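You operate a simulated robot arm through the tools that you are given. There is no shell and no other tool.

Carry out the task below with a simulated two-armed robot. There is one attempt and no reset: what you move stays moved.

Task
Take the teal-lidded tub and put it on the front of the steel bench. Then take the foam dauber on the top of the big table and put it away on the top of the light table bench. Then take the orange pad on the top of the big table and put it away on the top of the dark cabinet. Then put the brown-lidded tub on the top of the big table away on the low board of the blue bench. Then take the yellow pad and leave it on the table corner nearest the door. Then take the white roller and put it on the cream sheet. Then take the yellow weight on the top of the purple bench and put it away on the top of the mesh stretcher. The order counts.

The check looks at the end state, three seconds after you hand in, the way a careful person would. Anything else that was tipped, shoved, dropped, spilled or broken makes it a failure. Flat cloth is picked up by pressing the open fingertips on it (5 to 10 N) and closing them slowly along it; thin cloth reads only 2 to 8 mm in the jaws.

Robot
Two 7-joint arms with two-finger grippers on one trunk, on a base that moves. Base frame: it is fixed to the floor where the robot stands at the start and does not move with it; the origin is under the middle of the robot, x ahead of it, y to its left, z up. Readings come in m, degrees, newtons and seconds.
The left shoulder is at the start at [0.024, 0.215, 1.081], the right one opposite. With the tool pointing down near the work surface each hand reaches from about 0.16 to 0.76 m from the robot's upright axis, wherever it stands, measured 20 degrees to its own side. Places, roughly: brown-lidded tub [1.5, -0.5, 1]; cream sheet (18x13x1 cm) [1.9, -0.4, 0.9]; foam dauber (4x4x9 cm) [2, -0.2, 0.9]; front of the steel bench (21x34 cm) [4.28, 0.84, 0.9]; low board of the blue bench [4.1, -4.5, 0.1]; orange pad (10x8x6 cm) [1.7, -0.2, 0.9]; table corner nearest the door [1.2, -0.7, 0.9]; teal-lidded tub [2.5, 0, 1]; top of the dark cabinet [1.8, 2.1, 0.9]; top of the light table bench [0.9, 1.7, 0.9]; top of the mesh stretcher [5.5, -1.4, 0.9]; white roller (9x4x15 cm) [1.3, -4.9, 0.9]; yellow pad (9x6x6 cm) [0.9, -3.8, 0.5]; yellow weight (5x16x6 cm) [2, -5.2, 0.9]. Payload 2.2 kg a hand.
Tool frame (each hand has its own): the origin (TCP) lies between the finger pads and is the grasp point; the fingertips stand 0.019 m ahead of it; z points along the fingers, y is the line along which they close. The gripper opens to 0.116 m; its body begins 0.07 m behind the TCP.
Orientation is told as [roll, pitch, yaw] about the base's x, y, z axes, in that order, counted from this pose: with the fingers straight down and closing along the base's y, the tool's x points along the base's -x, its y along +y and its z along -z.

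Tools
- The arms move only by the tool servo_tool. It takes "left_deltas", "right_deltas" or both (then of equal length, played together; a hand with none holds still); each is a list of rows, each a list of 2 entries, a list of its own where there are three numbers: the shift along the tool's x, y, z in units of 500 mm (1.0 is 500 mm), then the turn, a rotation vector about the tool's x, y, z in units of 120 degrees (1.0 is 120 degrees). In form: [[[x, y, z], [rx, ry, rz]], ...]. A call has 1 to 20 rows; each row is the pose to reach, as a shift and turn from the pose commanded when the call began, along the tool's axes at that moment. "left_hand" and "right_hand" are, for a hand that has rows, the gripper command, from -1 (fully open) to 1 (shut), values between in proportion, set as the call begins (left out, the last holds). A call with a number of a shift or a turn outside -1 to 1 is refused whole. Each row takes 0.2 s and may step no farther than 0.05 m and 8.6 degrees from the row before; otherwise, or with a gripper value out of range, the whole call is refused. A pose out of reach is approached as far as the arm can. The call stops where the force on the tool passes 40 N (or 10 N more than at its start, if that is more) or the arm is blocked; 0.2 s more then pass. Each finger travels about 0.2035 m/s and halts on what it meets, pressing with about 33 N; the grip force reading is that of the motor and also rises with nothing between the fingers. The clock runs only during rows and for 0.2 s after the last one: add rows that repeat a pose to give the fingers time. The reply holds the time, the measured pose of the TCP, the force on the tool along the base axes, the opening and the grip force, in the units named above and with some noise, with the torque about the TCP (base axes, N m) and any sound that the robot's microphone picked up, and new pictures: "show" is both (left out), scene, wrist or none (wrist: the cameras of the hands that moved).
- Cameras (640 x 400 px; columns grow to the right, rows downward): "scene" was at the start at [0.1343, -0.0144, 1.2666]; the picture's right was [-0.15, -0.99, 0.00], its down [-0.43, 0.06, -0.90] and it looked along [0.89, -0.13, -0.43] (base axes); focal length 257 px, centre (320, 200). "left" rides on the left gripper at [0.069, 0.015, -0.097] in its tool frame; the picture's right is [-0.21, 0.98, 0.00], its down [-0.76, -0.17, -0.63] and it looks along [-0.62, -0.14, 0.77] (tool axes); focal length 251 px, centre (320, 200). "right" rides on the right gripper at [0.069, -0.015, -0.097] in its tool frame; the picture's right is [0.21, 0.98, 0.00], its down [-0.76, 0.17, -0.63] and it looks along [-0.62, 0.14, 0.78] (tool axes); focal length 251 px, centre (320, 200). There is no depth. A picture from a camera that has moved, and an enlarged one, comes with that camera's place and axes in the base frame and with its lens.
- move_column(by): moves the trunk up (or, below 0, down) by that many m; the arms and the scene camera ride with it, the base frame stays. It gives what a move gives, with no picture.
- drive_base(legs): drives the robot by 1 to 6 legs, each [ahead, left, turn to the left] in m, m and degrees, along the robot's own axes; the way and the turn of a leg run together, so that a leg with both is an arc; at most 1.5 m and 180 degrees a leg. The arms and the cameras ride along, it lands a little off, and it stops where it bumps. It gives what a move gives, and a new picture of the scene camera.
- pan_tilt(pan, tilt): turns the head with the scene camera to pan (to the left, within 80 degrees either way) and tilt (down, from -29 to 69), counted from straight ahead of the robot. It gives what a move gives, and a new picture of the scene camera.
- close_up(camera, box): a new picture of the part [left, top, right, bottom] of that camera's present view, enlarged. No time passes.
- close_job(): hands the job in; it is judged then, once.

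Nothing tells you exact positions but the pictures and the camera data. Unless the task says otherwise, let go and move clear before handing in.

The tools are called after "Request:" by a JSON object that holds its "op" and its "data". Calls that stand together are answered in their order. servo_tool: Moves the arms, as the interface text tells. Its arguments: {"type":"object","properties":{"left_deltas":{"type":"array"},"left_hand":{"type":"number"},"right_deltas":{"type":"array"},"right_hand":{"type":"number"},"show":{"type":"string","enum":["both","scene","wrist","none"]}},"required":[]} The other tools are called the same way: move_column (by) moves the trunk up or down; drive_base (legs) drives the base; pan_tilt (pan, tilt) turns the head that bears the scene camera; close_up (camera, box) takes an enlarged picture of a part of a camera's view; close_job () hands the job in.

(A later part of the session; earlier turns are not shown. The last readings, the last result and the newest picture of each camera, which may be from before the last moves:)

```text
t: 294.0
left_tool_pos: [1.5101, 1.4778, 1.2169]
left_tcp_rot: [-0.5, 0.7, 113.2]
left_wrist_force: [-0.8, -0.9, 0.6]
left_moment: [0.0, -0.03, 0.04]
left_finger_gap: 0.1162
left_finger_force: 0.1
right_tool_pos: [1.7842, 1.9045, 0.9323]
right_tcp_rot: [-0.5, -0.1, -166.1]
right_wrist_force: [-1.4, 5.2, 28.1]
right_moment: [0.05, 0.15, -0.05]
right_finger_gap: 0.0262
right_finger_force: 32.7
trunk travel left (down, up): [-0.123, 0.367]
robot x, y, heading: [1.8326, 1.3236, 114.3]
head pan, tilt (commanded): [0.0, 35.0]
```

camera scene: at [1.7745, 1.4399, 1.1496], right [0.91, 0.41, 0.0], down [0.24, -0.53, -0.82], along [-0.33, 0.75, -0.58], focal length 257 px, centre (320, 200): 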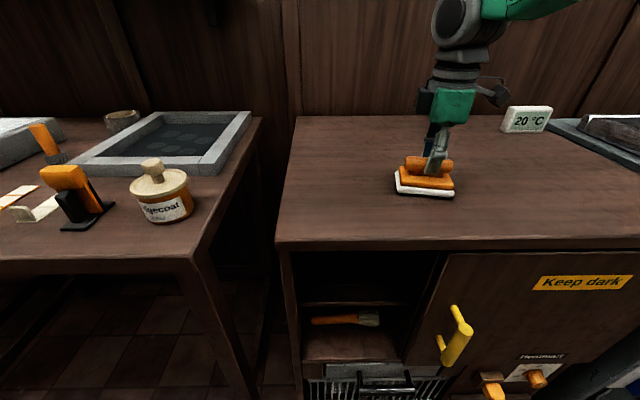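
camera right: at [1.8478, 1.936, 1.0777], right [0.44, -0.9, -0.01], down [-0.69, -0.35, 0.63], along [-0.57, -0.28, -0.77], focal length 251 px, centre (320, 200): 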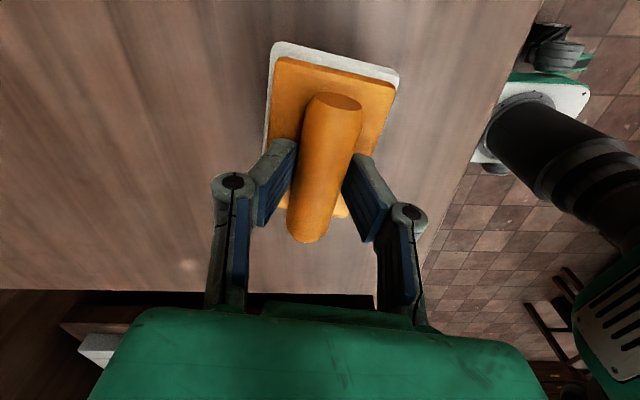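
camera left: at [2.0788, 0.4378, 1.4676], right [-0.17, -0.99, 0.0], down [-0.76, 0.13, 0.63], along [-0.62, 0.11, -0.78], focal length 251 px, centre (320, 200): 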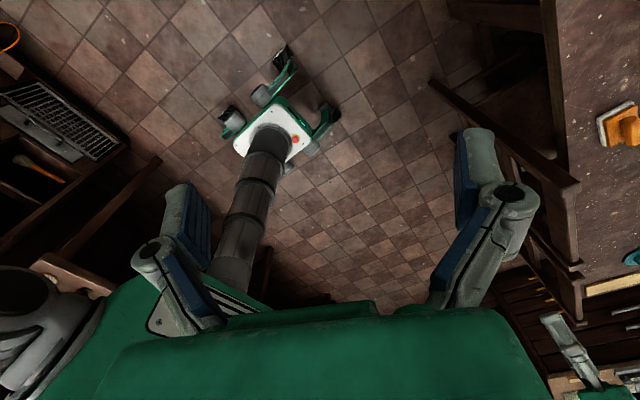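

Contact. Easing up, releasing, and rising.

Request:
{"op": "servo_tool", "data": {"right_deltas": [[[0, 0, -0.008], [0, 0, 0]], [[0, 0, -0.008], [0, 0, 0]]], "show": "none"}}

Request:
{"op": "servo_tool", "data": {"right_deltas": [[[0, 0, 0], [0, 0, 0]], [[0, 0, 0], [0, 0, 0]], [[0, 0, 0], [0, 0, 0]]], "right_hand": -0.1, "show": "none"}}

Request:
{"op": "servo_tool", "data": {"right_deltas": [[[0, 0, -0.03], [0, 0, 0]], [[0, 0, -0.08], [0, 0, 0]], [[0, 0, -0.15], [0, 0, 0]], [[0, 0, -0.22], [0, 0, 0]], [[0, 0, -0.28], [0, 0, 0]], [[0, 0, -0.28], [0, 0, 0]]], "show": "both"}}

```text
t: 294.6
left_tool_pos: [1.5097, 1.4805, 1.2154]
left_tcp_rot: [-0.5, 0.8, 113.2]
left_wrist_force: [0.3, 0.0, 0.7]
left_moment: [-0.01, -0.03, -0.02]
left_finger_gap: 0.1161
left_finger_force: 0.1
right_tool_pos: [1.7859, 1.9055, 0.9314]
right_tcp_rot: [0.0, 0.1, -166.1]
right_wrist_force: [0.2, -1.0, 1.0]
right_moment: [0.02, 0.12, -0.02]
right_finger_gap: 0.0263
right_finger_force: 33.3
trunk travel left (down, up): [-0.123, 0.367]
robot x, y, heading: [1.8288, 1.3222, 114.1]
head pan, tilt (commanded): [0.0, 35.0]
```

```text
t: 295.4
left_tool_pos: [1.5101, 1.4811, 1.2157]
left_tcp_rot: [-0.6, 1.1, 113.1]
left_wrist_force: [0.0, -0.2, 0.2]
left_moment: [0.01, 0.0, 0.01]
left_finger_gap: 0.1159
left_finger_force: 0.1
right_tool_pos: [1.7849, 1.9055, 0.9357]
right_tcp_rot: [-0.3, -0.1, -166.2]
right_wrist_force: [0.0, 1.0, 0.2]
right_moment: [0.01, -0.01, -0.02]
right_finger_gap: 0.064
right_finger_force: 0.1
trunk travel left (down, up): [-0.123, 0.367]
robot x, y, heading: [1.8274, 1.3186, 114.1]
head pan, tilt (commanded): [0.0, 35.0]
```

```text
t: 296.8
left_tool_pos: [1.5104, 1.4799, 1.2167]
left_tcp_rot: [-0.7, 1.1, 113.2]
left_wrist_force: [0.2, 0.4, -0.9]
left_moment: [-0.01, -0.01, -0.03]
left_finger_gap: 0.116
left_finger_force: 0.1
right_tool_pos: [1.7849, 1.9052, 1.074]
right_tcp_rot: [-0.2, -0.1, -166.2]
right_wrist_force: [-0.5, 0.4, -1.3]
right_moment: [0.0, 0.0, -0.01]
right_finger_gap: 0.0639
right_finger_force: 0.1
trunk travel left (down, up): [-0.123, 0.367]
robot x, y, heading: [1.8295, 1.3194, 114.2]
head pan, tilt (commanded): [0.0, 35.0]
camera scene: at [1.7744, 1.4399, 1.1495], right [0.91, 0.41, 0.0], down [0.24, -0.53, -0.82], along [-0.33, 0.75, -0.58], focal length 257 px, centre (320, 200)
camera right: at [1.8478, 1.9341, 1.1708], right [0.44, -0.9, 0.0], down [-0.69, -0.35, 0.63], along [-0.57, -0.28, -0.77], focal length 251 px, centre (320, 200)
```

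scene: 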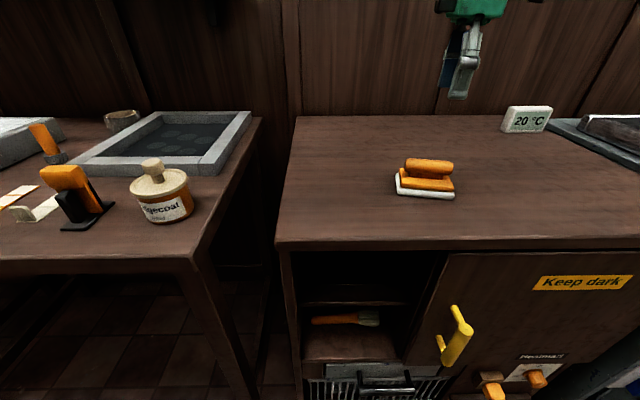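
right: 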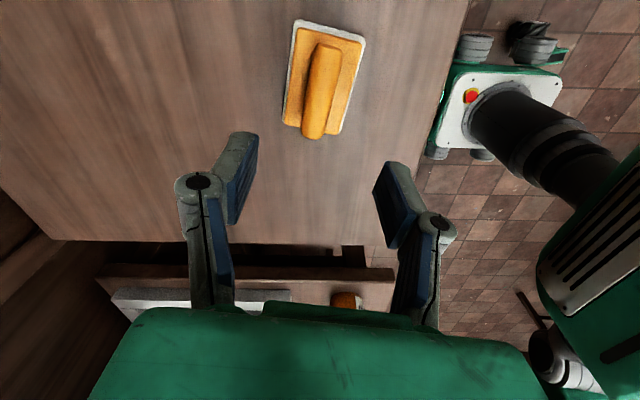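

The orange pad rests on the cabinet top; step 3 is done. Next is the brown-lidded tub, near [1.593, -0.443]. I'll back off, drive to the chair side of the table, and bring the wrist to face the tub.

Request:
{"op": "drive_base", "data": {"legs": [[-0.3, 0, 0], [0, 0, 119.2], [1.07, 0, 0], [0, 0, 81]]}}

Request:
{"op": "servo_tool", "data": {"right_deltas": [[[0, 0, 0], [0, 0, 0.07]], [[0, 0, 0], [0, 0, 0.14]], [[0, 0, 0], [0, 0, 0.21]], [[0, 0, 0], [0, 0, 0.28]], [[0, 0, 0], [0, 0, 0.35]], [[0, 0, 0], [0, 0, 0.42]], [[0, 0, 0], [0, 0, 0.49]], [[0, 0, 0], [0, 0, 0.56]], [[0, 0, 0], [0, 0, 0.63]], [[0, 0, 0], [0, 0, 0.7]], [[0, 0, 0], [0, 0, 0.77]], [[0, 0, 0], [0, 0, 0.83]]], "right_hand": -1, "show": "both"}}

```text
t: 312.4
left_tool_pos: [1.6696, 0.1483, 1.2165]
left_tcp_rot: [-0.5, 1.0, -46.6]
left_wrist_force: [-0.3, -0.8, -0.5]
left_moment: [-0.02, 0.0, 0.02]
left_finger_gap: 0.1158
left_finger_force: 0.1
right_tool_pos: [1.5571, -0.3444, 1.0741]
right_tcp_rot: [-0.3, -0.1, 34.2]
right_wrist_force: [-0.1, 0.2, -0.7]
right_moment: [0.0, 0.03, 0.0]
right_finger_gap: 0.0638
right_finger_force: 0.2
trunk travel left (down, up): [-0.123, 0.367]
robot x, y, heading: [1.3153, 0.1844, -45.5]
head pan, tilt (commanded): [0.0, 35.0]
camera scene: at [1.407, 0.0935, 1.1496], right [-0.71, -0.7, 0.0], down [-0.4, 0.41, -0.82], along [0.57, -0.58, -0.58], focal length 257 px, centre (320, 200)
```

scene: 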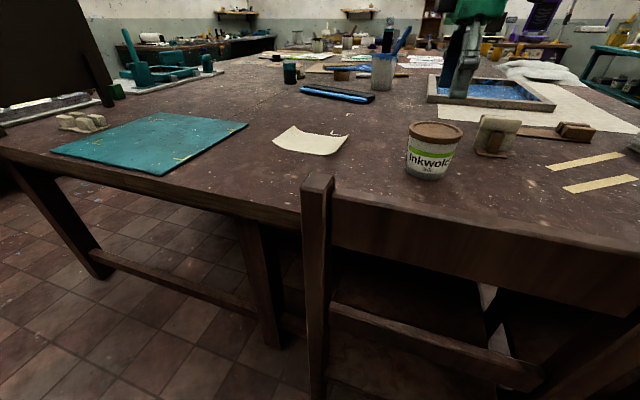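

```text
t: 315.0
left_tool_pos: [1.6688, 0.1496, 1.2144]
left_tcp_rot: [-0.5, 1.2, -46.7]
left_wrist_force: [0.9, 0.5, 0.2]
left_moment: [0.0, -0.02, 0.0]
left_finger_gap: 0.1159
left_finger_force: 0.0
right_tool_pos: [1.5565, -0.3435, 1.0744]
right_tcp_rot: [0.2, -0.5, -65.6]
right_wrist_force: [-0.1, 0.3, 0.0]
right_moment: [0.0, -0.01, 0.01]
right_finger_gap: 0.1158
right_finger_force: 0.0
trunk travel left (down, up): [-0.123, 0.367]
robot x, y, heading: [1.3152, 0.1868, -45.8]
head pan, tilt (commanded): [0.0, 35.0]
camera scene: at [1.4074, 0.0941, 1.1496], right [-0.71, -0.7, 0.0], down [-0.4, 0.41, -0.82], along [0.57, -0.58, -0.58], focal length 257 px, centre (320, 200)
camera right: at [1.5126, -0.2882, 1.1714], right [0.8, 0.6, 0.0], down [0.46, -0.62, 0.64], along [0.38, -0.51, -0.77], focal length 251 px, centre (320, 200)
```

scene: 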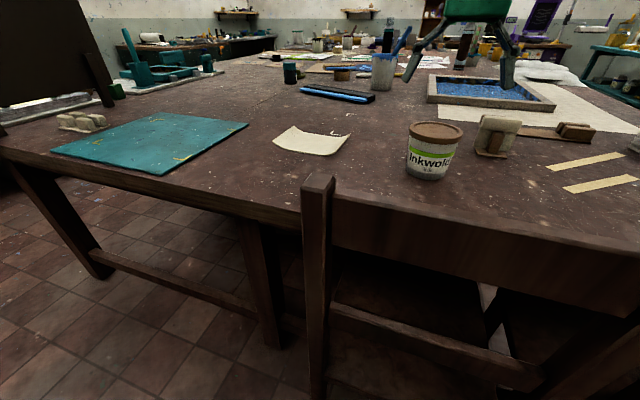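
right: 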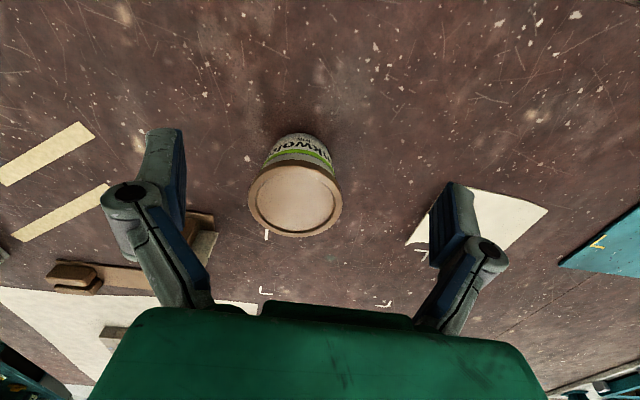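

The brown tub is at [1.596, -0.446]. A top grip on the lid would slip, so I'll grip its lower body with the tool tilted about 55° from vertical, pointing forward-down over the chair. First the tilt, in free space above.

Request:
{"op": "servo_tool", "data": {"right_deltas": [[[0, 0, 0], [0, -0.057, 0]], [[0, 0, 0], [0, -0.115, 0]], [[0, 0, 0], [0, -0.172, 0]], [[0, 0, 0], [0, -0.229, 0]], [[0, 0, 0], [0, -0.286, 0]], [[0, 0, 0], [0, -0.344, 0]], [[0, 0, 0], [0, -0.4, 0]], [[0, 0, 0], [0, -0.454, 0]], [[0, 0, 0], [0, -0.454, 0]]], "show": "both"}}

```text
t: 317.0
left_tool_pos: [1.6691, 0.1501, 1.2153]
left_tcp_rot: [-0.5, 1.1, -46.6]
left_wrist_force: [-0.1, 0.2, 0.1]
left_moment: [-0.04, 0.01, 0.01]
left_finger_gap: 0.1158
left_finger_force: 0.1
right_tool_pos: [1.5571, -0.3432, 1.0756]
right_tcp_rot: [0.3, -54.9, -65.6]
right_wrist_force: [0.2, 0.3, 0.2]
right_moment: [0.05, 0.0, 0.0]
right_finger_gap: 0.116
right_finger_force: 0.0
right hand out of reach, approached as far as the arm can: row 5
trunk travel left (down, up): [-0.123, 0.367]
robot x, y, heading: [1.3129, 0.1847, -45.6]
head pan, tilt (commanded): [0.0, 35.0]
camera scene: at [1.4078, 0.0954, 1.1497], right [-0.71, -0.7, 0.0], down [-0.4, 0.41, -0.82], along [0.57, -0.58, -0.58], focal length 257 px, centre (320, 200)
camera right: at [1.4926, -0.2434, 1.0745], right [0.84, 0.52, -0.17], down [0.11, 0.14, 0.98], along [0.54, -0.84, 0.06], focal length 251 px, centre (320, 200)
```

scene: 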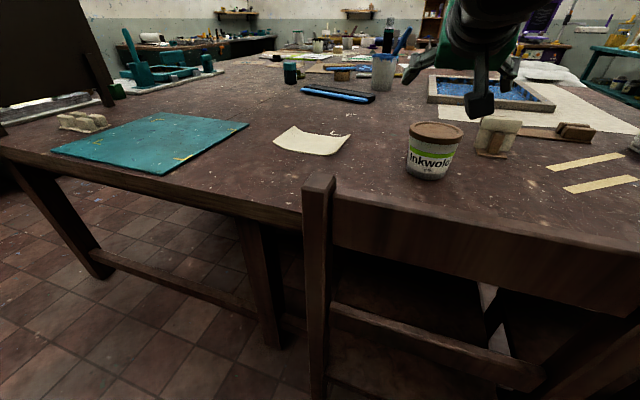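
right: 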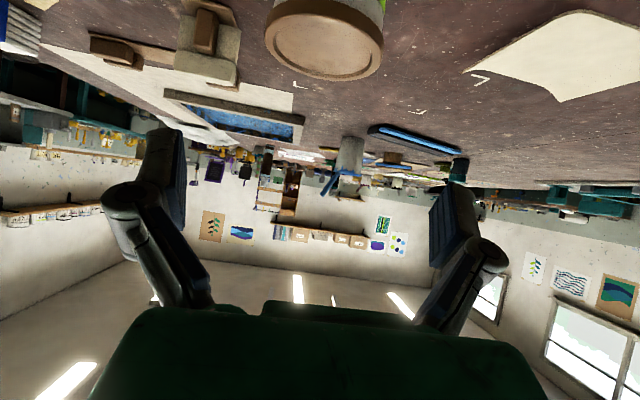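

The tilted pose is reachable. I'll move over the chair to a point just behind and above the tub, then lower a bit, and check.

Request:
{"op": "servo_tool", "data": {"right_deltas": [[[0.017, -0.005, 0.043], [0, 0, 0]], [[0.034, -0.009, 0.085], [0, 0, 0]], [[0.0516, -0.014, 0.128], [0, 0, 0]], [[0.087, -0.014, 0.153], [0, 0, 0]], [[0.122, -0.014, 0.178], [0, 0, 0]], [[0.158, -0.014, 0.203], [0, 0, 0]], [[0.158, -0.014, 0.203], [0, 0, 0]]], "show": "both"}}

```text
t: 318.6
left_tool_pos: [1.6674, 0.1505, 1.2159]
left_tcp_rot: [-0.4, 1.1, -46.6]
left_wrist_force: [0.3, 0.2, 0.7]
left_moment: [0.01, -0.03, 0.01]
left_finger_gap: 0.1161
left_finger_force: 0.0
right_tool_pos: [1.5643, -0.3833, 0.9563]
right_tcp_rot: [1.7, -54.7, -66.9]
right_wrist_force: [0.3, -0.3, -0.1]
right_moment: [-0.02, 0.02, -0.02]
right_finger_gap: 0.1162
right_finger_force: 0.0
trunk travel left (down, up): [-0.123, 0.367]
robot x, y, heading: [1.3161, 0.186, -45.6]
head pan, tilt (commanded): [0.0, 35.0]
camera scene: at [1.4068, 0.0947, 1.1497], right [-0.71, -0.7, 0.0], down [-0.4, 0.41, -0.82], along [0.57, -0.58, -0.58], focal length 257 px, centre (320, 200)
camera right: at [1.5003, -0.2829, 0.9545], right [0.84, 0.52, -0.16], down [0.1, 0.14, 0.99], along [0.53, -0.85, 0.06], focal length 251 px, centre (320, 200)
```

scene: 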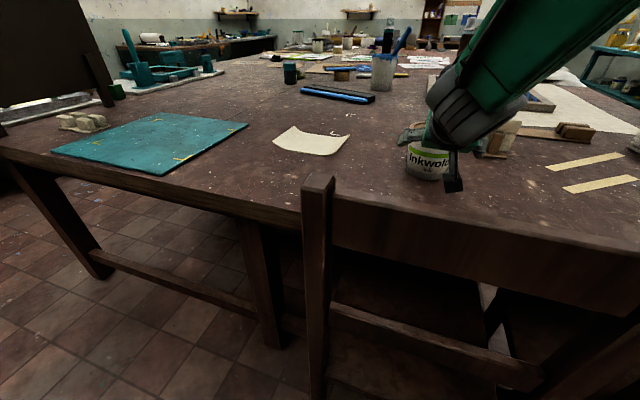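
right: 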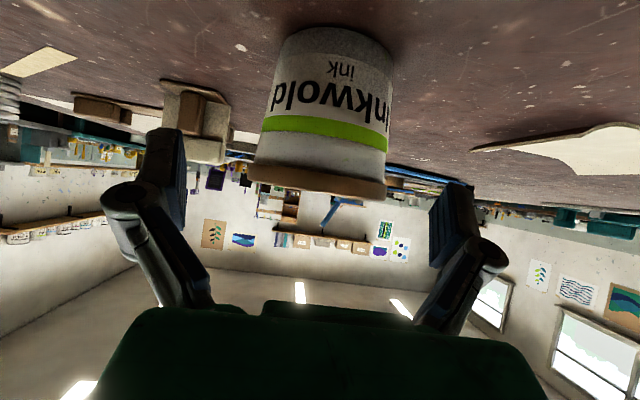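

The tub is centered between the fingers (within ~1 mm). I'll advance forward-down most of the way and check forces.

Request:
{"op": "servo_tool", "data": {"right_deltas": [[[0.003, 0, 0.025], [0, 0, 0]], [[0.007, 0, 0.05], [0, 0, 0]], [[0.01, 0, 0.075], [0, 0, 0]], [[0.013, 0, 0.1], [0, 0, 0]], [[0.016, 0, 0.125], [0, 0, 0]], [[0.016, 0, 0.125], [0, 0, 0]]], "show": "both"}}

```text
t: 320.0
left_tool_pos: [1.6692, 0.1488, 1.2152]
left_tcp_rot: [-0.5, 1.1, -46.5]
left_wrist_force: [-0.5, -0.2, 0.3]
left_moment: [-0.02, -0.02, -0.02]
left_finger_gap: 0.1161
left_finger_force: 0.0
right_tool_pos: [1.5859, -0.4228, 0.9101]
right_tcp_rot: [0.3, -54.9, -65.7]
right_wrist_force: [0.1, 0.3, 0.6]
right_moment: [0.02, -0.05, -0.01]
right_finger_gap: 0.1159
right_finger_force: 0.1
trunk travel left (down, up): [-0.123, 0.367]
robot x, y, heading: [1.316, 0.1859, -45.5]
head pan, tilt (commanded): [0.0, 35.0]
camera scene: at [1.4072, 0.0942, 1.1497], right [-0.71, -0.7, 0.0], down [-0.4, 0.41, -0.82], along [0.57, -0.58, -0.58], focal length 257 px, centre (320, 200)
camera right: at [1.5206, -0.322, 0.9089], right [0.84, 0.52, -0.17], down [0.11, 0.14, 0.98], along [0.54, -0.84, 0.06], focal length 251 px, centre (320, 200)
```

scene: 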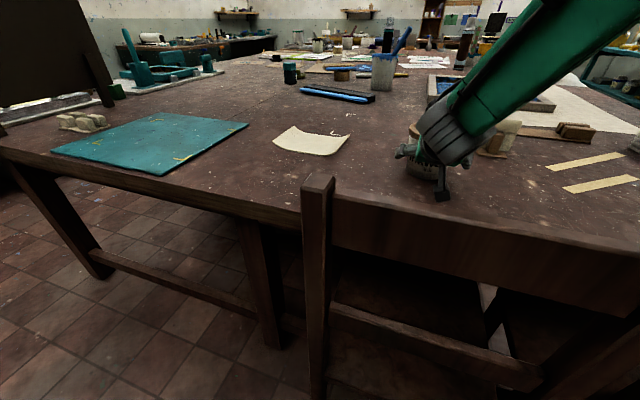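
right: 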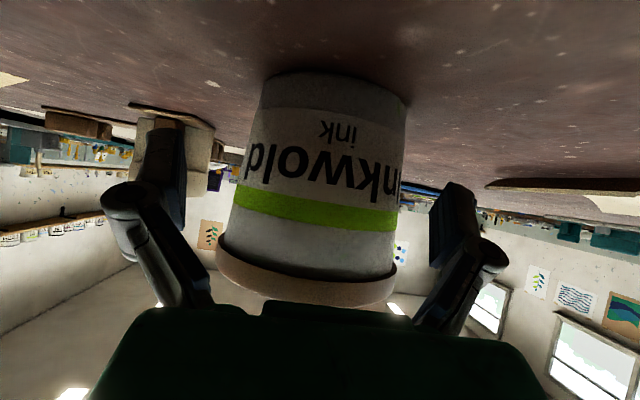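

No contact yet; the lid still clears the palm by ~2 cm. I'll advance the last 16 mm along the tool axis.

Request:
{"op": "servo_tool", "data": {"right_deltas": [[[0, 0, 0.01], [0, 0, 0]], [[0, 0, 0.02], [0, 0, 0]], [[0, 0, 0.032], [0, 0, 0]], [[0, 0, 0.032], [0, 0, 0]]], "show": "wrist"}}

```text
t: 321.0
left_tool_pos: [1.6692, 0.1492, 1.2147]
left_tcp_rot: [-0.6, 1.2, -46.6]
left_wrist_force: [0.0, 0.5, -0.5]
left_moment: [0.01, 0.02, 0.02]
left_finger_gap: 0.1159
left_finger_force: 0.0
right_tool_pos: [1.591, -0.4342, 0.9013]
right_tcp_rot: [0.4, -54.8, -65.5]
right_wrist_force: [0.9, 0.3, 0.0]
right_moment: [-0.02, -0.03, -0.03]
right_finger_gap: 0.116
right_finger_force: 0.0
trunk travel left (down, up): [-0.123, 0.367]
robot x, y, heading: [1.3137, 0.1885, -45.5]
head pan, tilt (commanded): [0.0, 35.0]
camera right: at [1.5266, -0.3346, 0.9], right [0.84, 0.52, -0.17], down [0.11, 0.14, 0.98], along [0.54, -0.84, 0.06], focal length 251 px, centre (320, 200)
```

right: 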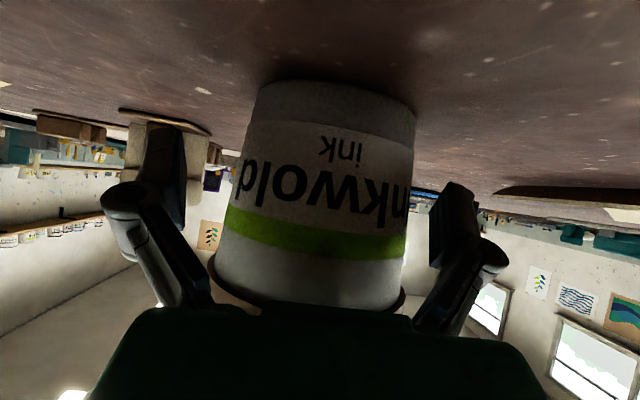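

No force. Closing on the tub's lower body.

Request:
{"op": "servo_tool", "data": {"right_deltas": [[[0, 0, 0], [0, 0, 0]], [[0, 0, 0], [0, 0, 0]], [[0, 0, 0], [0, 0, 0]], [[0, 0, 0], [0, 0, 0]]], "right_hand": 1, "show": "wrist"}}

```text
t: 322.0
left_tool_pos: [1.6677, 0.15, 1.2135]
left_tcp_rot: [-0.5, 1.0, -46.7]
left_wrist_force: [-0.6, -1.0, -0.6]
left_moment: [-0.01, -0.01, -0.01]
left_finger_gap: 0.1163
left_finger_force: 0.0
right_tool_pos: [1.5913, -0.4352, 0.9012]
right_tcp_rot: [0.4, -54.9, -65.7]
right_wrist_force: [1.9, 2.0, 0.3]
right_moment: [0.05, -0.32, 0.07]
right_finger_gap: 0.0865
right_finger_force: 32.7
trunk travel left (down, up): [-0.123, 0.367]
robot x, y, heading: [1.3146, 0.1827, -45.5]
head pan, tilt (commanded): [0.0, 35.0]
camera right: at [1.5269, -0.3344, 0.9], right [0.84, 0.52, -0.17], down [0.11, 0.14, 0.98], along [0.54, -0.84, 0.06], focal length 251 px, centre (320, 200)
```

right: 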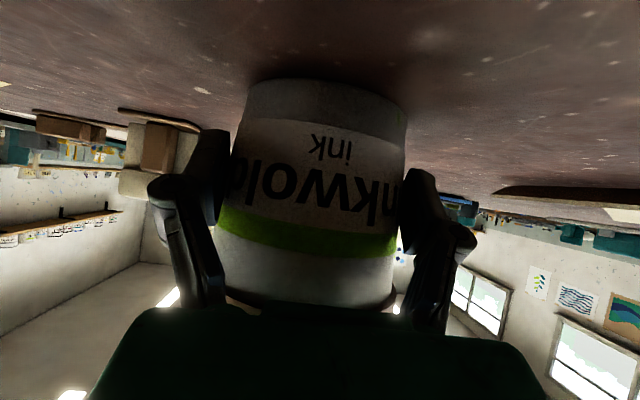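

Gripped at 0.087 m. Lifting straight up 3 cm gently.

Request:
{"op": "servo_tool", "data": {"right_deltas": [[[-0.008, 0, -0.006], [0, 0, 0]], [[-0.017, 0, -0.012], [0, 0, 0]], [[-0.028, 0, -0.02], [0, 0, 0]], [[-0.04, 0, -0.028], [0, 0, 0]], [[-0.049, 0, -0.0345], [0, 0, 0]], [[-0.049, 0, -0.0345], [0, 0, 0]]], "show": "both"}}

```text
t: 323.4
left_tool_pos: [1.6687, 0.147, 1.2163]
left_tcp_rot: [-0.5, 1.2, -46.7]
left_wrist_force: [-0.2, 0.0, 0.5]
left_moment: [0.0, 0.02, -0.01]
left_finger_gap: 0.1159
left_finger_force: 0.1
right_tool_pos: [1.5909, -0.4359, 0.9303]
right_tcp_rot: [0.4, -54.8, -65.6]
right_wrist_force: [0.0, 0.0, -5.4]
right_moment: [0.09, 0.04, 0.03]
right_finger_gap: 0.0866
right_finger_force: 32.9
trunk travel left (down, up): [-0.123, 0.367]
robot x, y, heading: [1.3147, 0.1882, -45.7]
head pan, tilt (commanded): [0.0, 35.0]
camera scene: at [1.4077, 0.0931, 1.1495], right [-0.71, -0.7, 0.0], down [-0.4, 0.41, -0.82], along [0.57, -0.58, -0.58], focal length 257 px, centre (320, 200)
camera right: at [1.5264, -0.3347, 0.9293], right [0.84, 0.52, -0.17], down [0.11, 0.14, 0.98], along [0.54, -0.84, 0.06], focal length 251 px, centre (320, 200)
```

scene: 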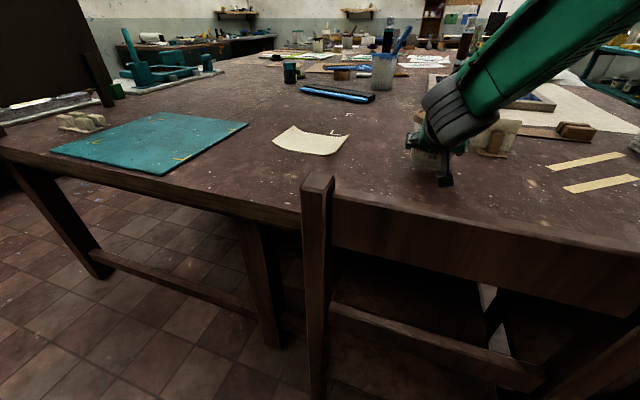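
right: 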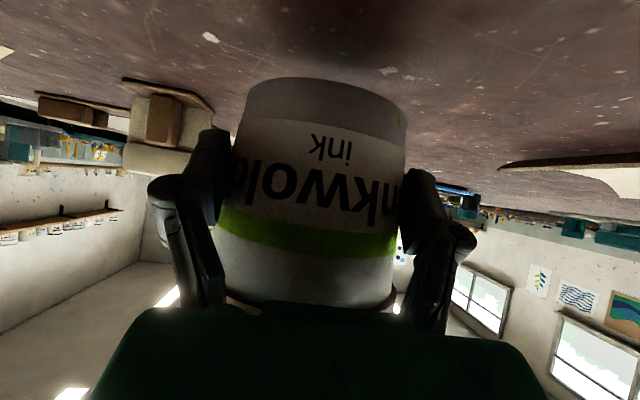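

The brown tub is held upright (0.55 kg). I'll lift it well above the chair back and draw it in toward me before driving.

Request:
{"op": "servo_tool", "data": {"right_deltas": [[[-0.04, 0, -0.028], [0, 0, 0]], [[-0.08, 0, -0.056], [0, 0, 0]], [[-0.12, 0, -0.084], [0, 0, 0]], [[-0.16, 0, -0.112], [0, 0, 0]], [[-0.2, 0, -0.14], [0, 0, 0]], [[-0.24, 0, -0.168], [0, 0, 0]], [[-0.28, 0, -0.196], [0, 0, 0]], [[-0.28, 0, -0.196], [0, 0, 0]]], "show": "none"}}

Request:
{"op": "drive_base", "data": {"legs": [[-0.45, 0, 0]]}}

Request:
{"op": "pan_tilt", "data": {"pan": -75, "tilt": 15}}

```text
t: 325.2
left_tool_pos: [1.6683, 0.149, 1.214]
left_tcp_rot: [-0.6, 1.2, -46.7]
left_wrist_force: [-0.5, -0.3, -0.4]
left_moment: [-0.01, -0.01, 0.03]
left_finger_gap: 0.1158
left_finger_force: 0.1
right_tool_pos: [1.5907, -0.4362, 1.1014]
right_tcp_rot: [0.3, -54.8, -65.6]
right_wrist_force: [-0.6, 0.3, -5.5]
right_moment: [0.08, 0.07, 0.0]
right_finger_gap: 0.0864
right_finger_force: 33.1
trunk travel left (down, up): [-0.123, 0.367]
robot x, y, heading: [1.3146, 0.1865, -45.4]
head pan, tilt (commanded): [0.0, 35.0]
```

```text
t: 327.9
left_tool_pos: [1.3522, 0.4715, 1.2147]
left_tcp_rot: [-0.6, 1.1, -46.4]
left_wrist_force: [0.0, 0.7, -0.2]
left_moment: [-0.01, -0.03, -0.01]
left_finger_gap: 0.116
left_finger_force: 0.1
right_tool_pos: [1.2725, -0.114, 1.1017]
right_tcp_rot: [0.4, -54.9, -65.7]
right_wrist_force: [0.5, -0.1, -5.0]
right_moment: [0.05, 0.03, 0.01]
right_finger_gap: 0.0864
right_finger_force: 33.1
trunk travel left (down, up): [-0.123, 0.367]
robot x, y, heading: [0.9986, 0.5104, -45.3]
head pan, tilt (commanded): [0.0, 35.0]
camera scene: at [1.0904, 0.4157, 1.1495], right [-0.71, -0.7, 0.0], down [-0.4, 0.41, -0.82], along [0.57, -0.58, -0.58], focal length 257 px, centre (320, 200)
```

scene: 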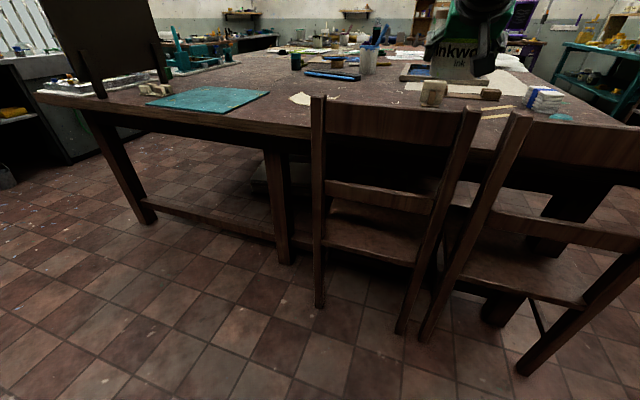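

```text
t: 329.4
left_tool_pos: [1.3508, 0.4726, 1.2154]
left_tcp_rot: [-0.5, 1.4, -46.6]
left_wrist_force: [-0.1, -0.3, -0.4]
left_moment: [0.02, 0.0, 0.01]
left_finger_gap: 0.1161
left_finger_force: 0.1
right_tool_pos: [1.2721, -0.1119, 1.1036]
right_tcp_rot: [0.4, -55.0, -65.9]
right_wrist_force: [0.4, -0.3, -5.0]
right_moment: [0.13, 0.05, 0.0]
right_finger_gap: 0.0865
right_finger_force: 33.4
trunk travel left (down, up): [-0.123, 0.367]
robot x, y, heading: [1.0012, 0.509, -45.3]
head pan, tilt (commanded): [-75.0, 15.0]
camera scene: at [0.9817, 0.3978, 1.1818], right [-0.86, 0.51, 0.0], down [0.13, 0.23, -0.97], along [-0.49, -0.83, -0.26], focal length 257 px, centre (320, 200)
```

scene: 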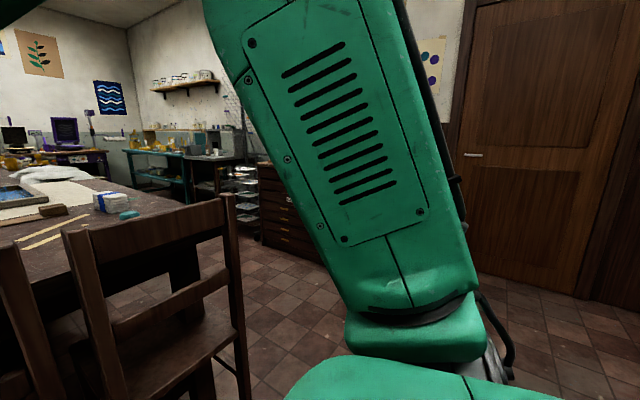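

I see the door on the right and the corridor beside the table. I'll go round the near corner of the table and then along its right side, looking as I go.

Request:
{"op": "drive_base", "data": {"legs": [[0, 0, -97], [1.15, 0, 0], [0, 0, 76.5]]}}

Request:
{"op": "pan_tilt", "data": {"pan": 0, "tilt": 18}}

Request:
{"op": "pan_tilt", "data": {"pan": -45, "tilt": 18}}

```text
t: 342.6
left_tool_pos: [0.4077, -0.3375, 1.2136]
left_tcp_rot: [-0.5, 1.4, -67.9]
left_wrist_force: [0.5, 1.1, 0.5]
left_moment: [0.03, 0.0, 0.0]
left_finger_gap: 0.1158
left_finger_force: 0.0
right_tool_pos: [0.1212, -0.8528, 1.1028]
right_tcp_rot: [0.6, -55.1, -87.1]
right_wrist_force: [0.0, -0.3, -4.5]
right_moment: [0.12, -0.02, 0.02]
right_finger_gap: 0.0853
right_finger_force: 33.2
trunk travel left (down, up): [-0.123, 0.367]
robot x, y, heading: [0.0953, -0.1742, -66.7]
head pan, tilt (commanded): [-75.0, 15.0]
camera scene: at [0.037, -0.2719, 1.1818], right [-0.62, 0.79, 0.0], down [0.2, 0.16, -0.97], along [-0.76, -0.6, -0.26], focal length 257 px, centre (320, 200)
```

scene: 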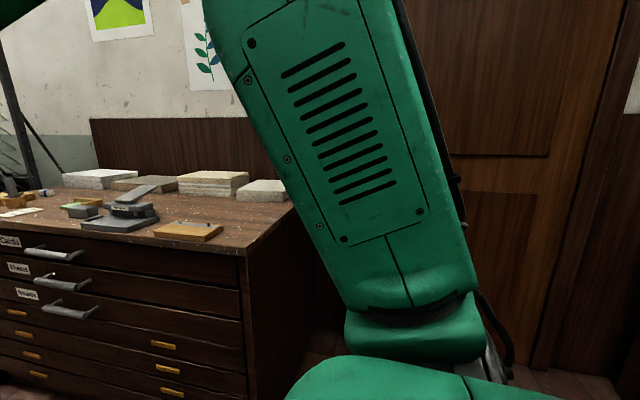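

```text
t: 344.0
left_tool_pos: [0.4076, -0.3367, 1.2137]
left_tcp_rot: [-0.5, 1.5, -67.9]
left_wrist_force: [-0.4, 0.0, -0.2]
left_moment: [-0.02, -0.02, 0.0]
left_finger_gap: 0.1162
left_finger_force: 0.0
right_tool_pos: [0.1207, -0.8505, 1.1043]
right_tcp_rot: [0.6, -55.2, -87.0]
right_wrist_force: [-0.4, 0.4, -5.1]
right_moment: [0.13, 0.02, 0.03]
right_finger_gap: 0.0854
right_finger_force: 33.0
trunk travel left (down, up): [-0.123, 0.367]
robot x, y, heading: [0.0953, -0.1746, -66.8]
head pan, tilt (commanded): [0.0, 18.0]
camera scene: at [0.1475, -0.2998, 1.1766], right [-0.92, -0.39, 0.0], down [-0.12, 0.29, -0.95], along [0.37, -0.87, -0.31], focal length 257 px, centre (320, 200)
```

scene: 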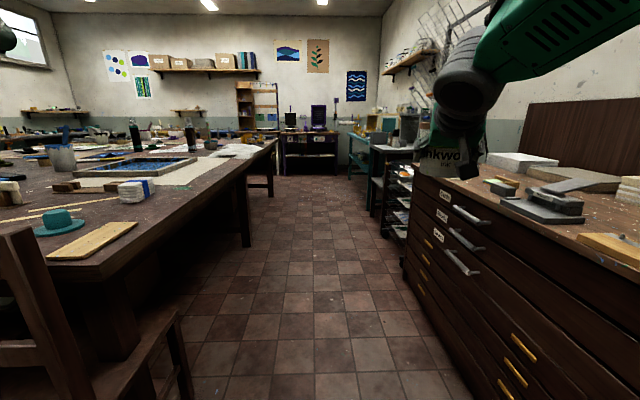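

```text
t: 345.1
left_tool_pos: [0.4079, -0.3361, 1.2138]
left_tcp_rot: [-0.5, 1.6, -67.8]
left_wrist_force: [-0.9, 0.5, 0.6]
left_moment: [0.02, -0.01, -0.01]
left_finger_gap: 0.1159
left_finger_force: 0.1
right_tool_pos: [0.1209, -0.8499, 1.1046]
right_tcp_rot: [0.5, -55.1, -87.1]
right_wrist_force: [-0.1, 0.0, -4.8]
right_moment: [0.12, 0.03, -0.02]
right_finger_gap: 0.0853
right_finger_force: 32.9
trunk travel left (down, up): [-0.123, 0.367]
robot x, y, heading: [0.0922, -0.1727, -66.7]
head pan, tilt (commanded): [-45.0, 18.0]
camera scene: at [0.0762, -0.3007, 1.1767], right [-0.93, 0.37, 0.0], down [0.11, 0.29, -0.95], along [-0.35, -0.88, -0.31], focal length 257 px, centre (320, 200)
```

scene: 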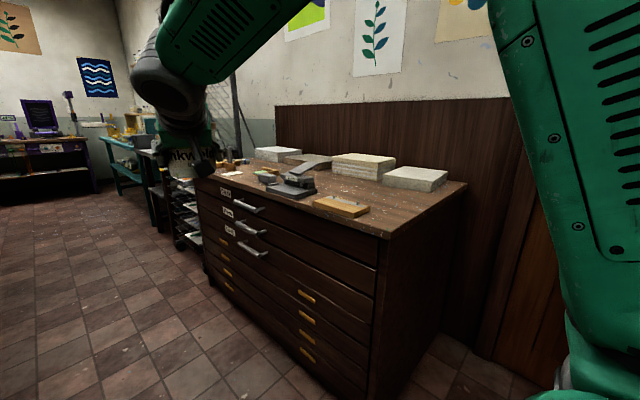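

The corridor is clear. I'll drive along it toward the far wall in three legs, then look for the blue bench.

Request:
{"op": "drive_base", "data": {"legs": [[0, 0, 1.2], [1.5, 0, 0], [1.5, 0, 0], [0.9, 0, 0]]}}

Request:
{"op": "pan_tilt", "data": {"pan": 45, "tilt": 20}}

Request:
{"op": "pan_tilt", "data": {"pan": -40, "tilt": 20}}

```text
t: 364.3
left_tool_pos: [2.004, -3.8872, 1.2125]
left_tcp_rot: [-0.6, 1.6, -66.6]
left_wrist_force: [-0.3, -0.6, 0.4]
left_moment: [-0.03, -0.02, 0.01]
left_finger_gap: 0.1161
left_finger_force: 0.2
right_tool_pos: [1.7298, -4.4076, 1.1043]
right_tcp_rot: [0.5, -55.1, -85.8]
right_wrist_force: [0.7, -0.7, -5.9]
right_moment: [0.13, 0.01, 0.01]
right_finger_gap: 0.0849
right_finger_force: 32.6
trunk travel left (down, up): [-0.123, 0.367]
robot x, y, heading: [1.688, -3.7297, -65.5]
head pan, tilt (commanded): [-45.0, 18.0]
camera scene: at [1.6718, -3.8589, 1.1767], right [-0.94, 0.35, 0.0], down [0.11, 0.29, -0.95], along [-0.33, -0.89, -0.31], focal length 257 px, centre (320, 200)
```

scene: 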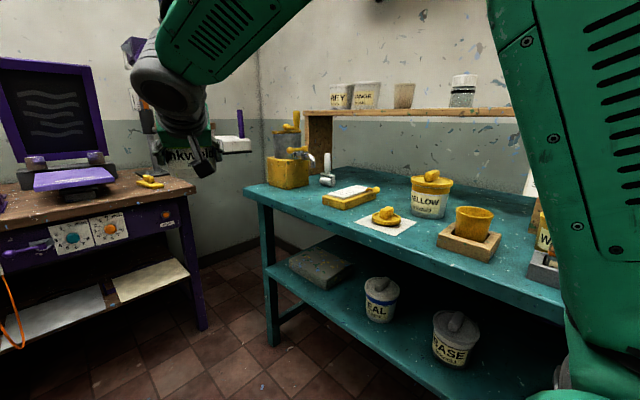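

```text
t: 365.9
left_tool_pos: [2.0044, -3.8851, 1.2133]
left_tcp_rot: [-0.4, 1.8, -66.7]
left_wrist_force: [0.0, 0.6, 0.3]
left_moment: [0.0, 0.04, 0.01]
left_finger_gap: 0.1161
left_finger_force: 0.1
right_tool_pos: [1.7302, -4.4052, 1.1062]
right_tcp_rot: [0.5, -55.3, -85.9]
right_wrist_force: [0.8, -0.7, -6.0]
right_moment: [0.14, 0.0, 0.0]
right_finger_gap: 0.0848
right_finger_force: 33.0
trunk travel left (down, up): [-0.123, 0.367]
robot x, y, heading: [1.6865, -3.7355, -65.6]
head pan, tilt (commanded): [45.0, 20.0]
camera scene: at [1.7917, -3.8038, 1.1734], right [-0.35, -0.94, 0.0], down [-0.32, 0.12, -0.94], along [0.88, -0.33, -0.34], focal length 257 px, centre (320, 200)
```

scene: 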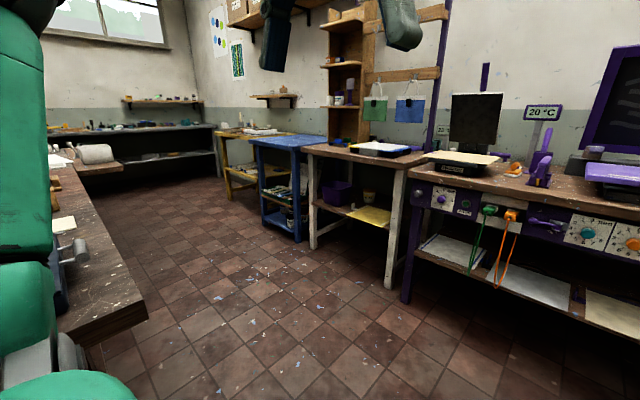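

```text
t: 367.5
left_tool_pos: [2.0041, -3.8861, 1.2121]
left_tcp_rot: [-0.5, 1.7, -66.6]
left_wrist_force: [-0.4, 0.4, -0.4]
left_moment: [0.02, -0.01, 0.02]
left_finger_gap: 0.1161
left_finger_force: 0.0
right_tool_pos: [1.7298, -4.4055, 1.1055]
right_tcp_rot: [0.6, -55.1, -85.7]
right_wrist_force: [0.5, 0.4, -5.5]
right_moment: [0.15, -0.02, 0.02]
right_finger_gap: 0.0848
right_finger_force: 33.3
trunk travel left (down, up): [-0.123, 0.367]
robot x, y, heading: [1.688, -3.7316, -65.6]
head pan, tilt (commanded): [-40.0, 20.0]
camera scene: at [1.6796, -3.861, 1.1735], right [-0.96, 0.27, 0.0], down [0.09, 0.33, -0.94], along [-0.25, -0.9, -0.34], focal length 257 px, centre (320, 200)
```

scene: 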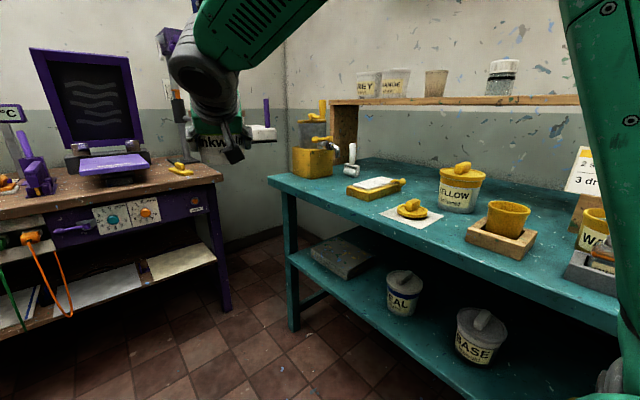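

The far end shows the purple bench ahead, the teal bench at right, and the blue bench further along the far wall. Let me enlarge the blue bench.

Request:
{"op": "pan_tilt", "data": {"pan": 48, "tilt": 22}}

Request:
{"op": "close_up", "data": {"camera": "scene", "box": [200, 100, 400, 260]}}

```text
t: 369.1
left_tool_pos: [2.0036, -3.8848, 1.2128]
left_tcp_rot: [-0.5, 1.7, -66.6]
left_wrist_force: [0.0, 0.2, 0.1]
left_moment: [-0.02, -0.01, 0.02]
left_finger_gap: 0.1159
left_finger_force: 0.2
right_tool_pos: [1.7292, -4.4043, 1.1056]
right_tcp_rot: [0.5, -55.2, -85.9]
right_wrist_force: [0.1, -0.6, -5.2]
right_moment: [0.12, 0.02, -0.03]
right_finger_gap: 0.0848
right_finger_force: 33.3
trunk travel left (down, up): [-0.123, 0.367]
robot x, y, heading: [1.686, -3.7328, -65.5]
head pan, tilt (commanded): [48.0, 22.0]
camera scene: at [1.793, -3.7991, 1.1701], right [-0.3, -0.95, 0.0], down [-0.36, 0.12, -0.93], along [0.88, -0.28, -0.38], focal length 257 px, centre (320, 200)
```

scene: 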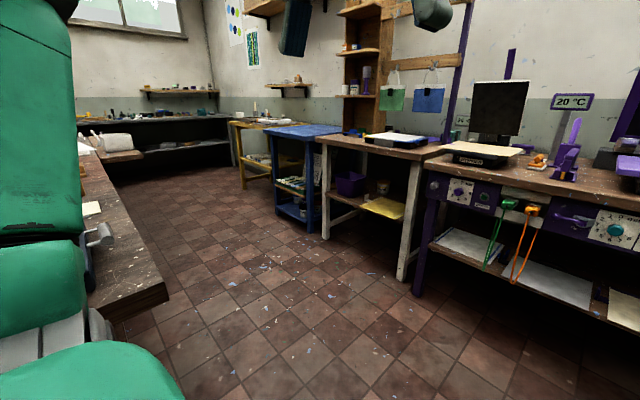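

```text
2.50 times, centred on (300, 180) of scene
camera zoom: at [1.793, -3.7991, 1.1701], right [-0.3, -0.95, 0.0], down [-0.36, 0.12, -0.93], along [0.88, -0.28, -0.38], focal length 643 px, centre (370, 250)
```

zoom: 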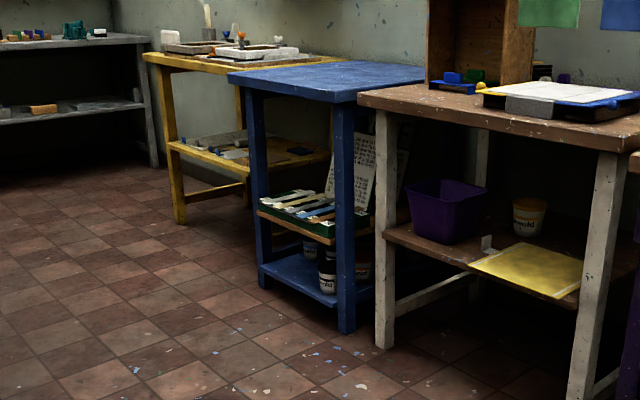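

The blue bench has a low board at z ≈ 0.1 under a middle shelf at z ≈ 0.33, with the front line at about u 1.1–1.6. I'll drive into the cross corridor and stop in front of it.

Request:
{"op": "drive_base", "data": {"legs": [[0.58, 0, 0], [0, 0, 90], [1.3, 0, 0], [0.95, 0, 0], [0, 0, -90]]}}

Request:
{"op": "pan_tilt", "data": {"pan": 0, "tilt": 40}}

```text
t: 385.9
left_tool_pos: [3.8259, -3.0654, 1.2004]
left_tcp_rot: [-1.8, 1.8, 33.4]
left_wrist_force: [0.3, -1.2, -0.9]
left_moment: [0.07, 0.02, 0.0]
left_finger_gap: 0.1161
left_finger_force: 0.0
right_tool_pos: [4.3867, -3.2493, 1.0927]
right_tcp_rot: [-2.3, -54.5, 16.4]
right_wrist_force: [0.8, -1.3, -5.7]
right_moment: [0.05, 0.13, 0.07]
right_finger_gap: 0.0826
right_finger_force: 33.3
trunk travel left (down, up): [-0.123, 0.367]
robot x, y, heading: [3.7342, -3.4354, 34.1]
head pan, tilt (commanded): [48.0, 22.0]
stopped in leg 4: the robot was blocked; the commanded pose is now the measured one
camera scene: at [3.7762, -3.3431, 1.1721], right [0.99, -0.13, 0.0], down [-0.05, -0.35, -0.93], along [0.13, 0.93, -0.36], focal length 257 px, centre (320, 200)
```

scene: 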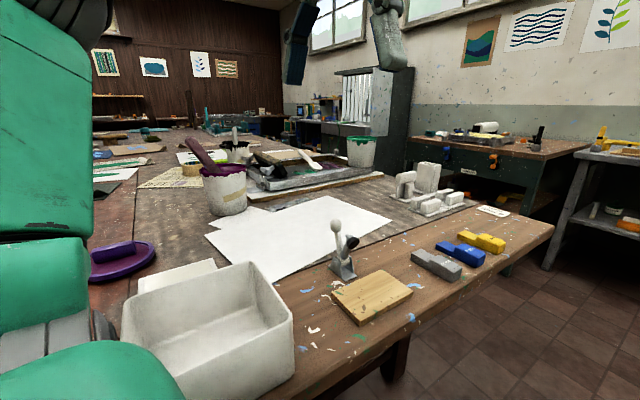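

```text
t: 387.1
left_tool_pos: [3.8266, -3.066, 1.2028]
left_tcp_rot: [-1.8, 1.7, 33.2]
left_wrist_force: [0.0, -1.2, -0.2]
left_moment: [0.01, 0.03, -0.03]
left_finger_gap: 0.1159
left_finger_force: 0.0
right_tool_pos: [4.3868, -3.2515, 1.0971]
right_tcp_rot: [-2.1, -54.8, 15.9]
right_wrist_force: [0.0, 0.3, -5.6]
right_moment: [-0.06, 0.15, -0.01]
right_finger_gap: 0.0825
right_finger_force: 32.7
trunk travel left (down, up): [-0.123, 0.367]
robot x, y, heading: [3.7366, -3.4331, 34.2]
head pan, tilt (commanded): [0.0, 40.0]
camera scene: at [3.8327, -3.3858, 1.1452], right [0.56, -0.83, -0.01], down [-0.53, -0.35, -0.78], along [0.64, 0.44, -0.63], focal length 257 px, centre (320, 200)
```

scene: 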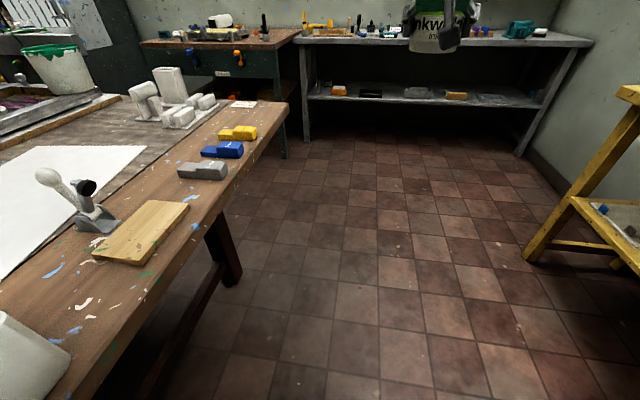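

The robot was stopped: my left side has come up against the end of the table, which reaches further here than I judged. Let me look at that side before moving.

Request:
{"op": "pan_tilt", "data": {"pan": 60, "tilt": 60}}

Request:
{"op": "pan_tilt", "data": {"pan": 80, "tilt": 30}}

```text
t: 388.4
left_tool_pos: [3.828, -3.0662, 1.2043]
left_tcp_rot: [-1.8, 1.5, 33.1]
left_wrist_force: [0.5, 0.4, 0.4]
left_moment: [0.01, 0.0, -0.02]
left_finger_gap: 0.1162
left_finger_force: 0.0
right_tool_pos: [4.3861, -3.2524, 1.0975]
right_tcp_rot: [-2.1, -54.8, 15.9]
right_wrist_force: [-0.2, 1.0, -6.2]
right_moment: [-0.05, 0.14, 0.03]
right_finger_gap: 0.0825
right_finger_force: 33.0
trunk travel left (down, up): [-0.123, 0.367]
robot x, y, heading: [3.7379, -3.4332, 34.1]
head pan, tilt (commanded): [60.0, 60.0]
camera scene: at [3.7578, -3.3665, 1.1183], right [1.0, 0.07, 0.01], down [0.07, -0.85, -0.52], along [-0.03, 0.52, -0.86], focal length 257 px, centre (320, 200)
```

scene: 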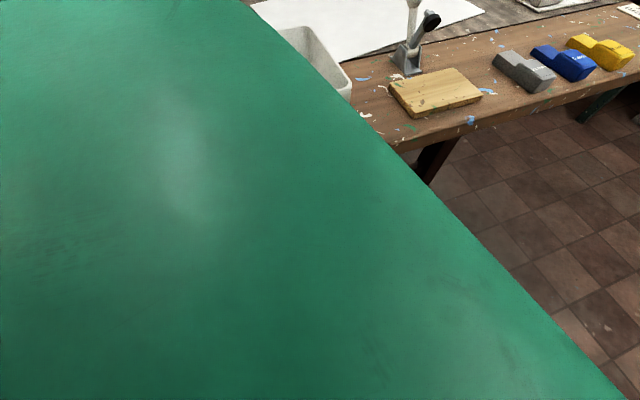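

```text
t: 389.3
left_tool_pos: [3.8278, -3.0659, 1.2033]
left_tcp_rot: [-1.8, 1.6, 33.0]
left_wrist_force: [0.0, 0.1, 0.9]
left_moment: [-0.02, 0.04, 0.0]
left_finger_gap: 0.116
left_finger_force: 0.0
right_tool_pos: [4.3887, -3.2521, 1.0964]
right_tcp_rot: [-2.1, -54.7, 16.0]
right_wrist_force: [0.4, 0.3, -6.3]
right_moment: [-0.02, 0.16, 0.03]
right_finger_gap: 0.0825
right_finger_force: 33.1
trunk travel left (down, up): [-0.123, 0.367]
robot x, y, heading: [3.739, -3.4343, 33.9]
head pan, tilt (commanded): [80.0, 30.0]
camera scene: at [3.7253, -3.3512, 1.1604], right [0.91, 0.41, 0.02], down [0.21, -0.44, -0.87], along [-0.35, 0.8, -0.49], focal length 257 px, centre (320, 200)
```

scene: 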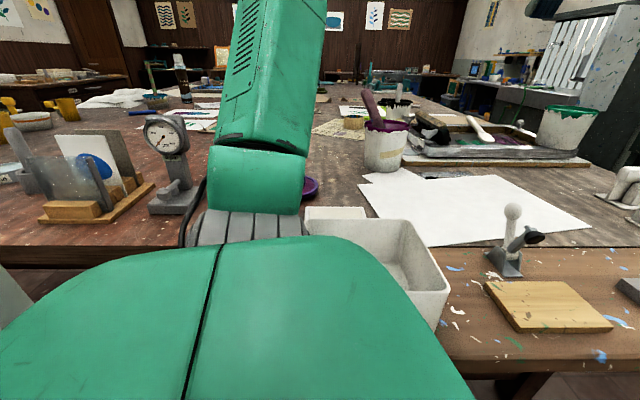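

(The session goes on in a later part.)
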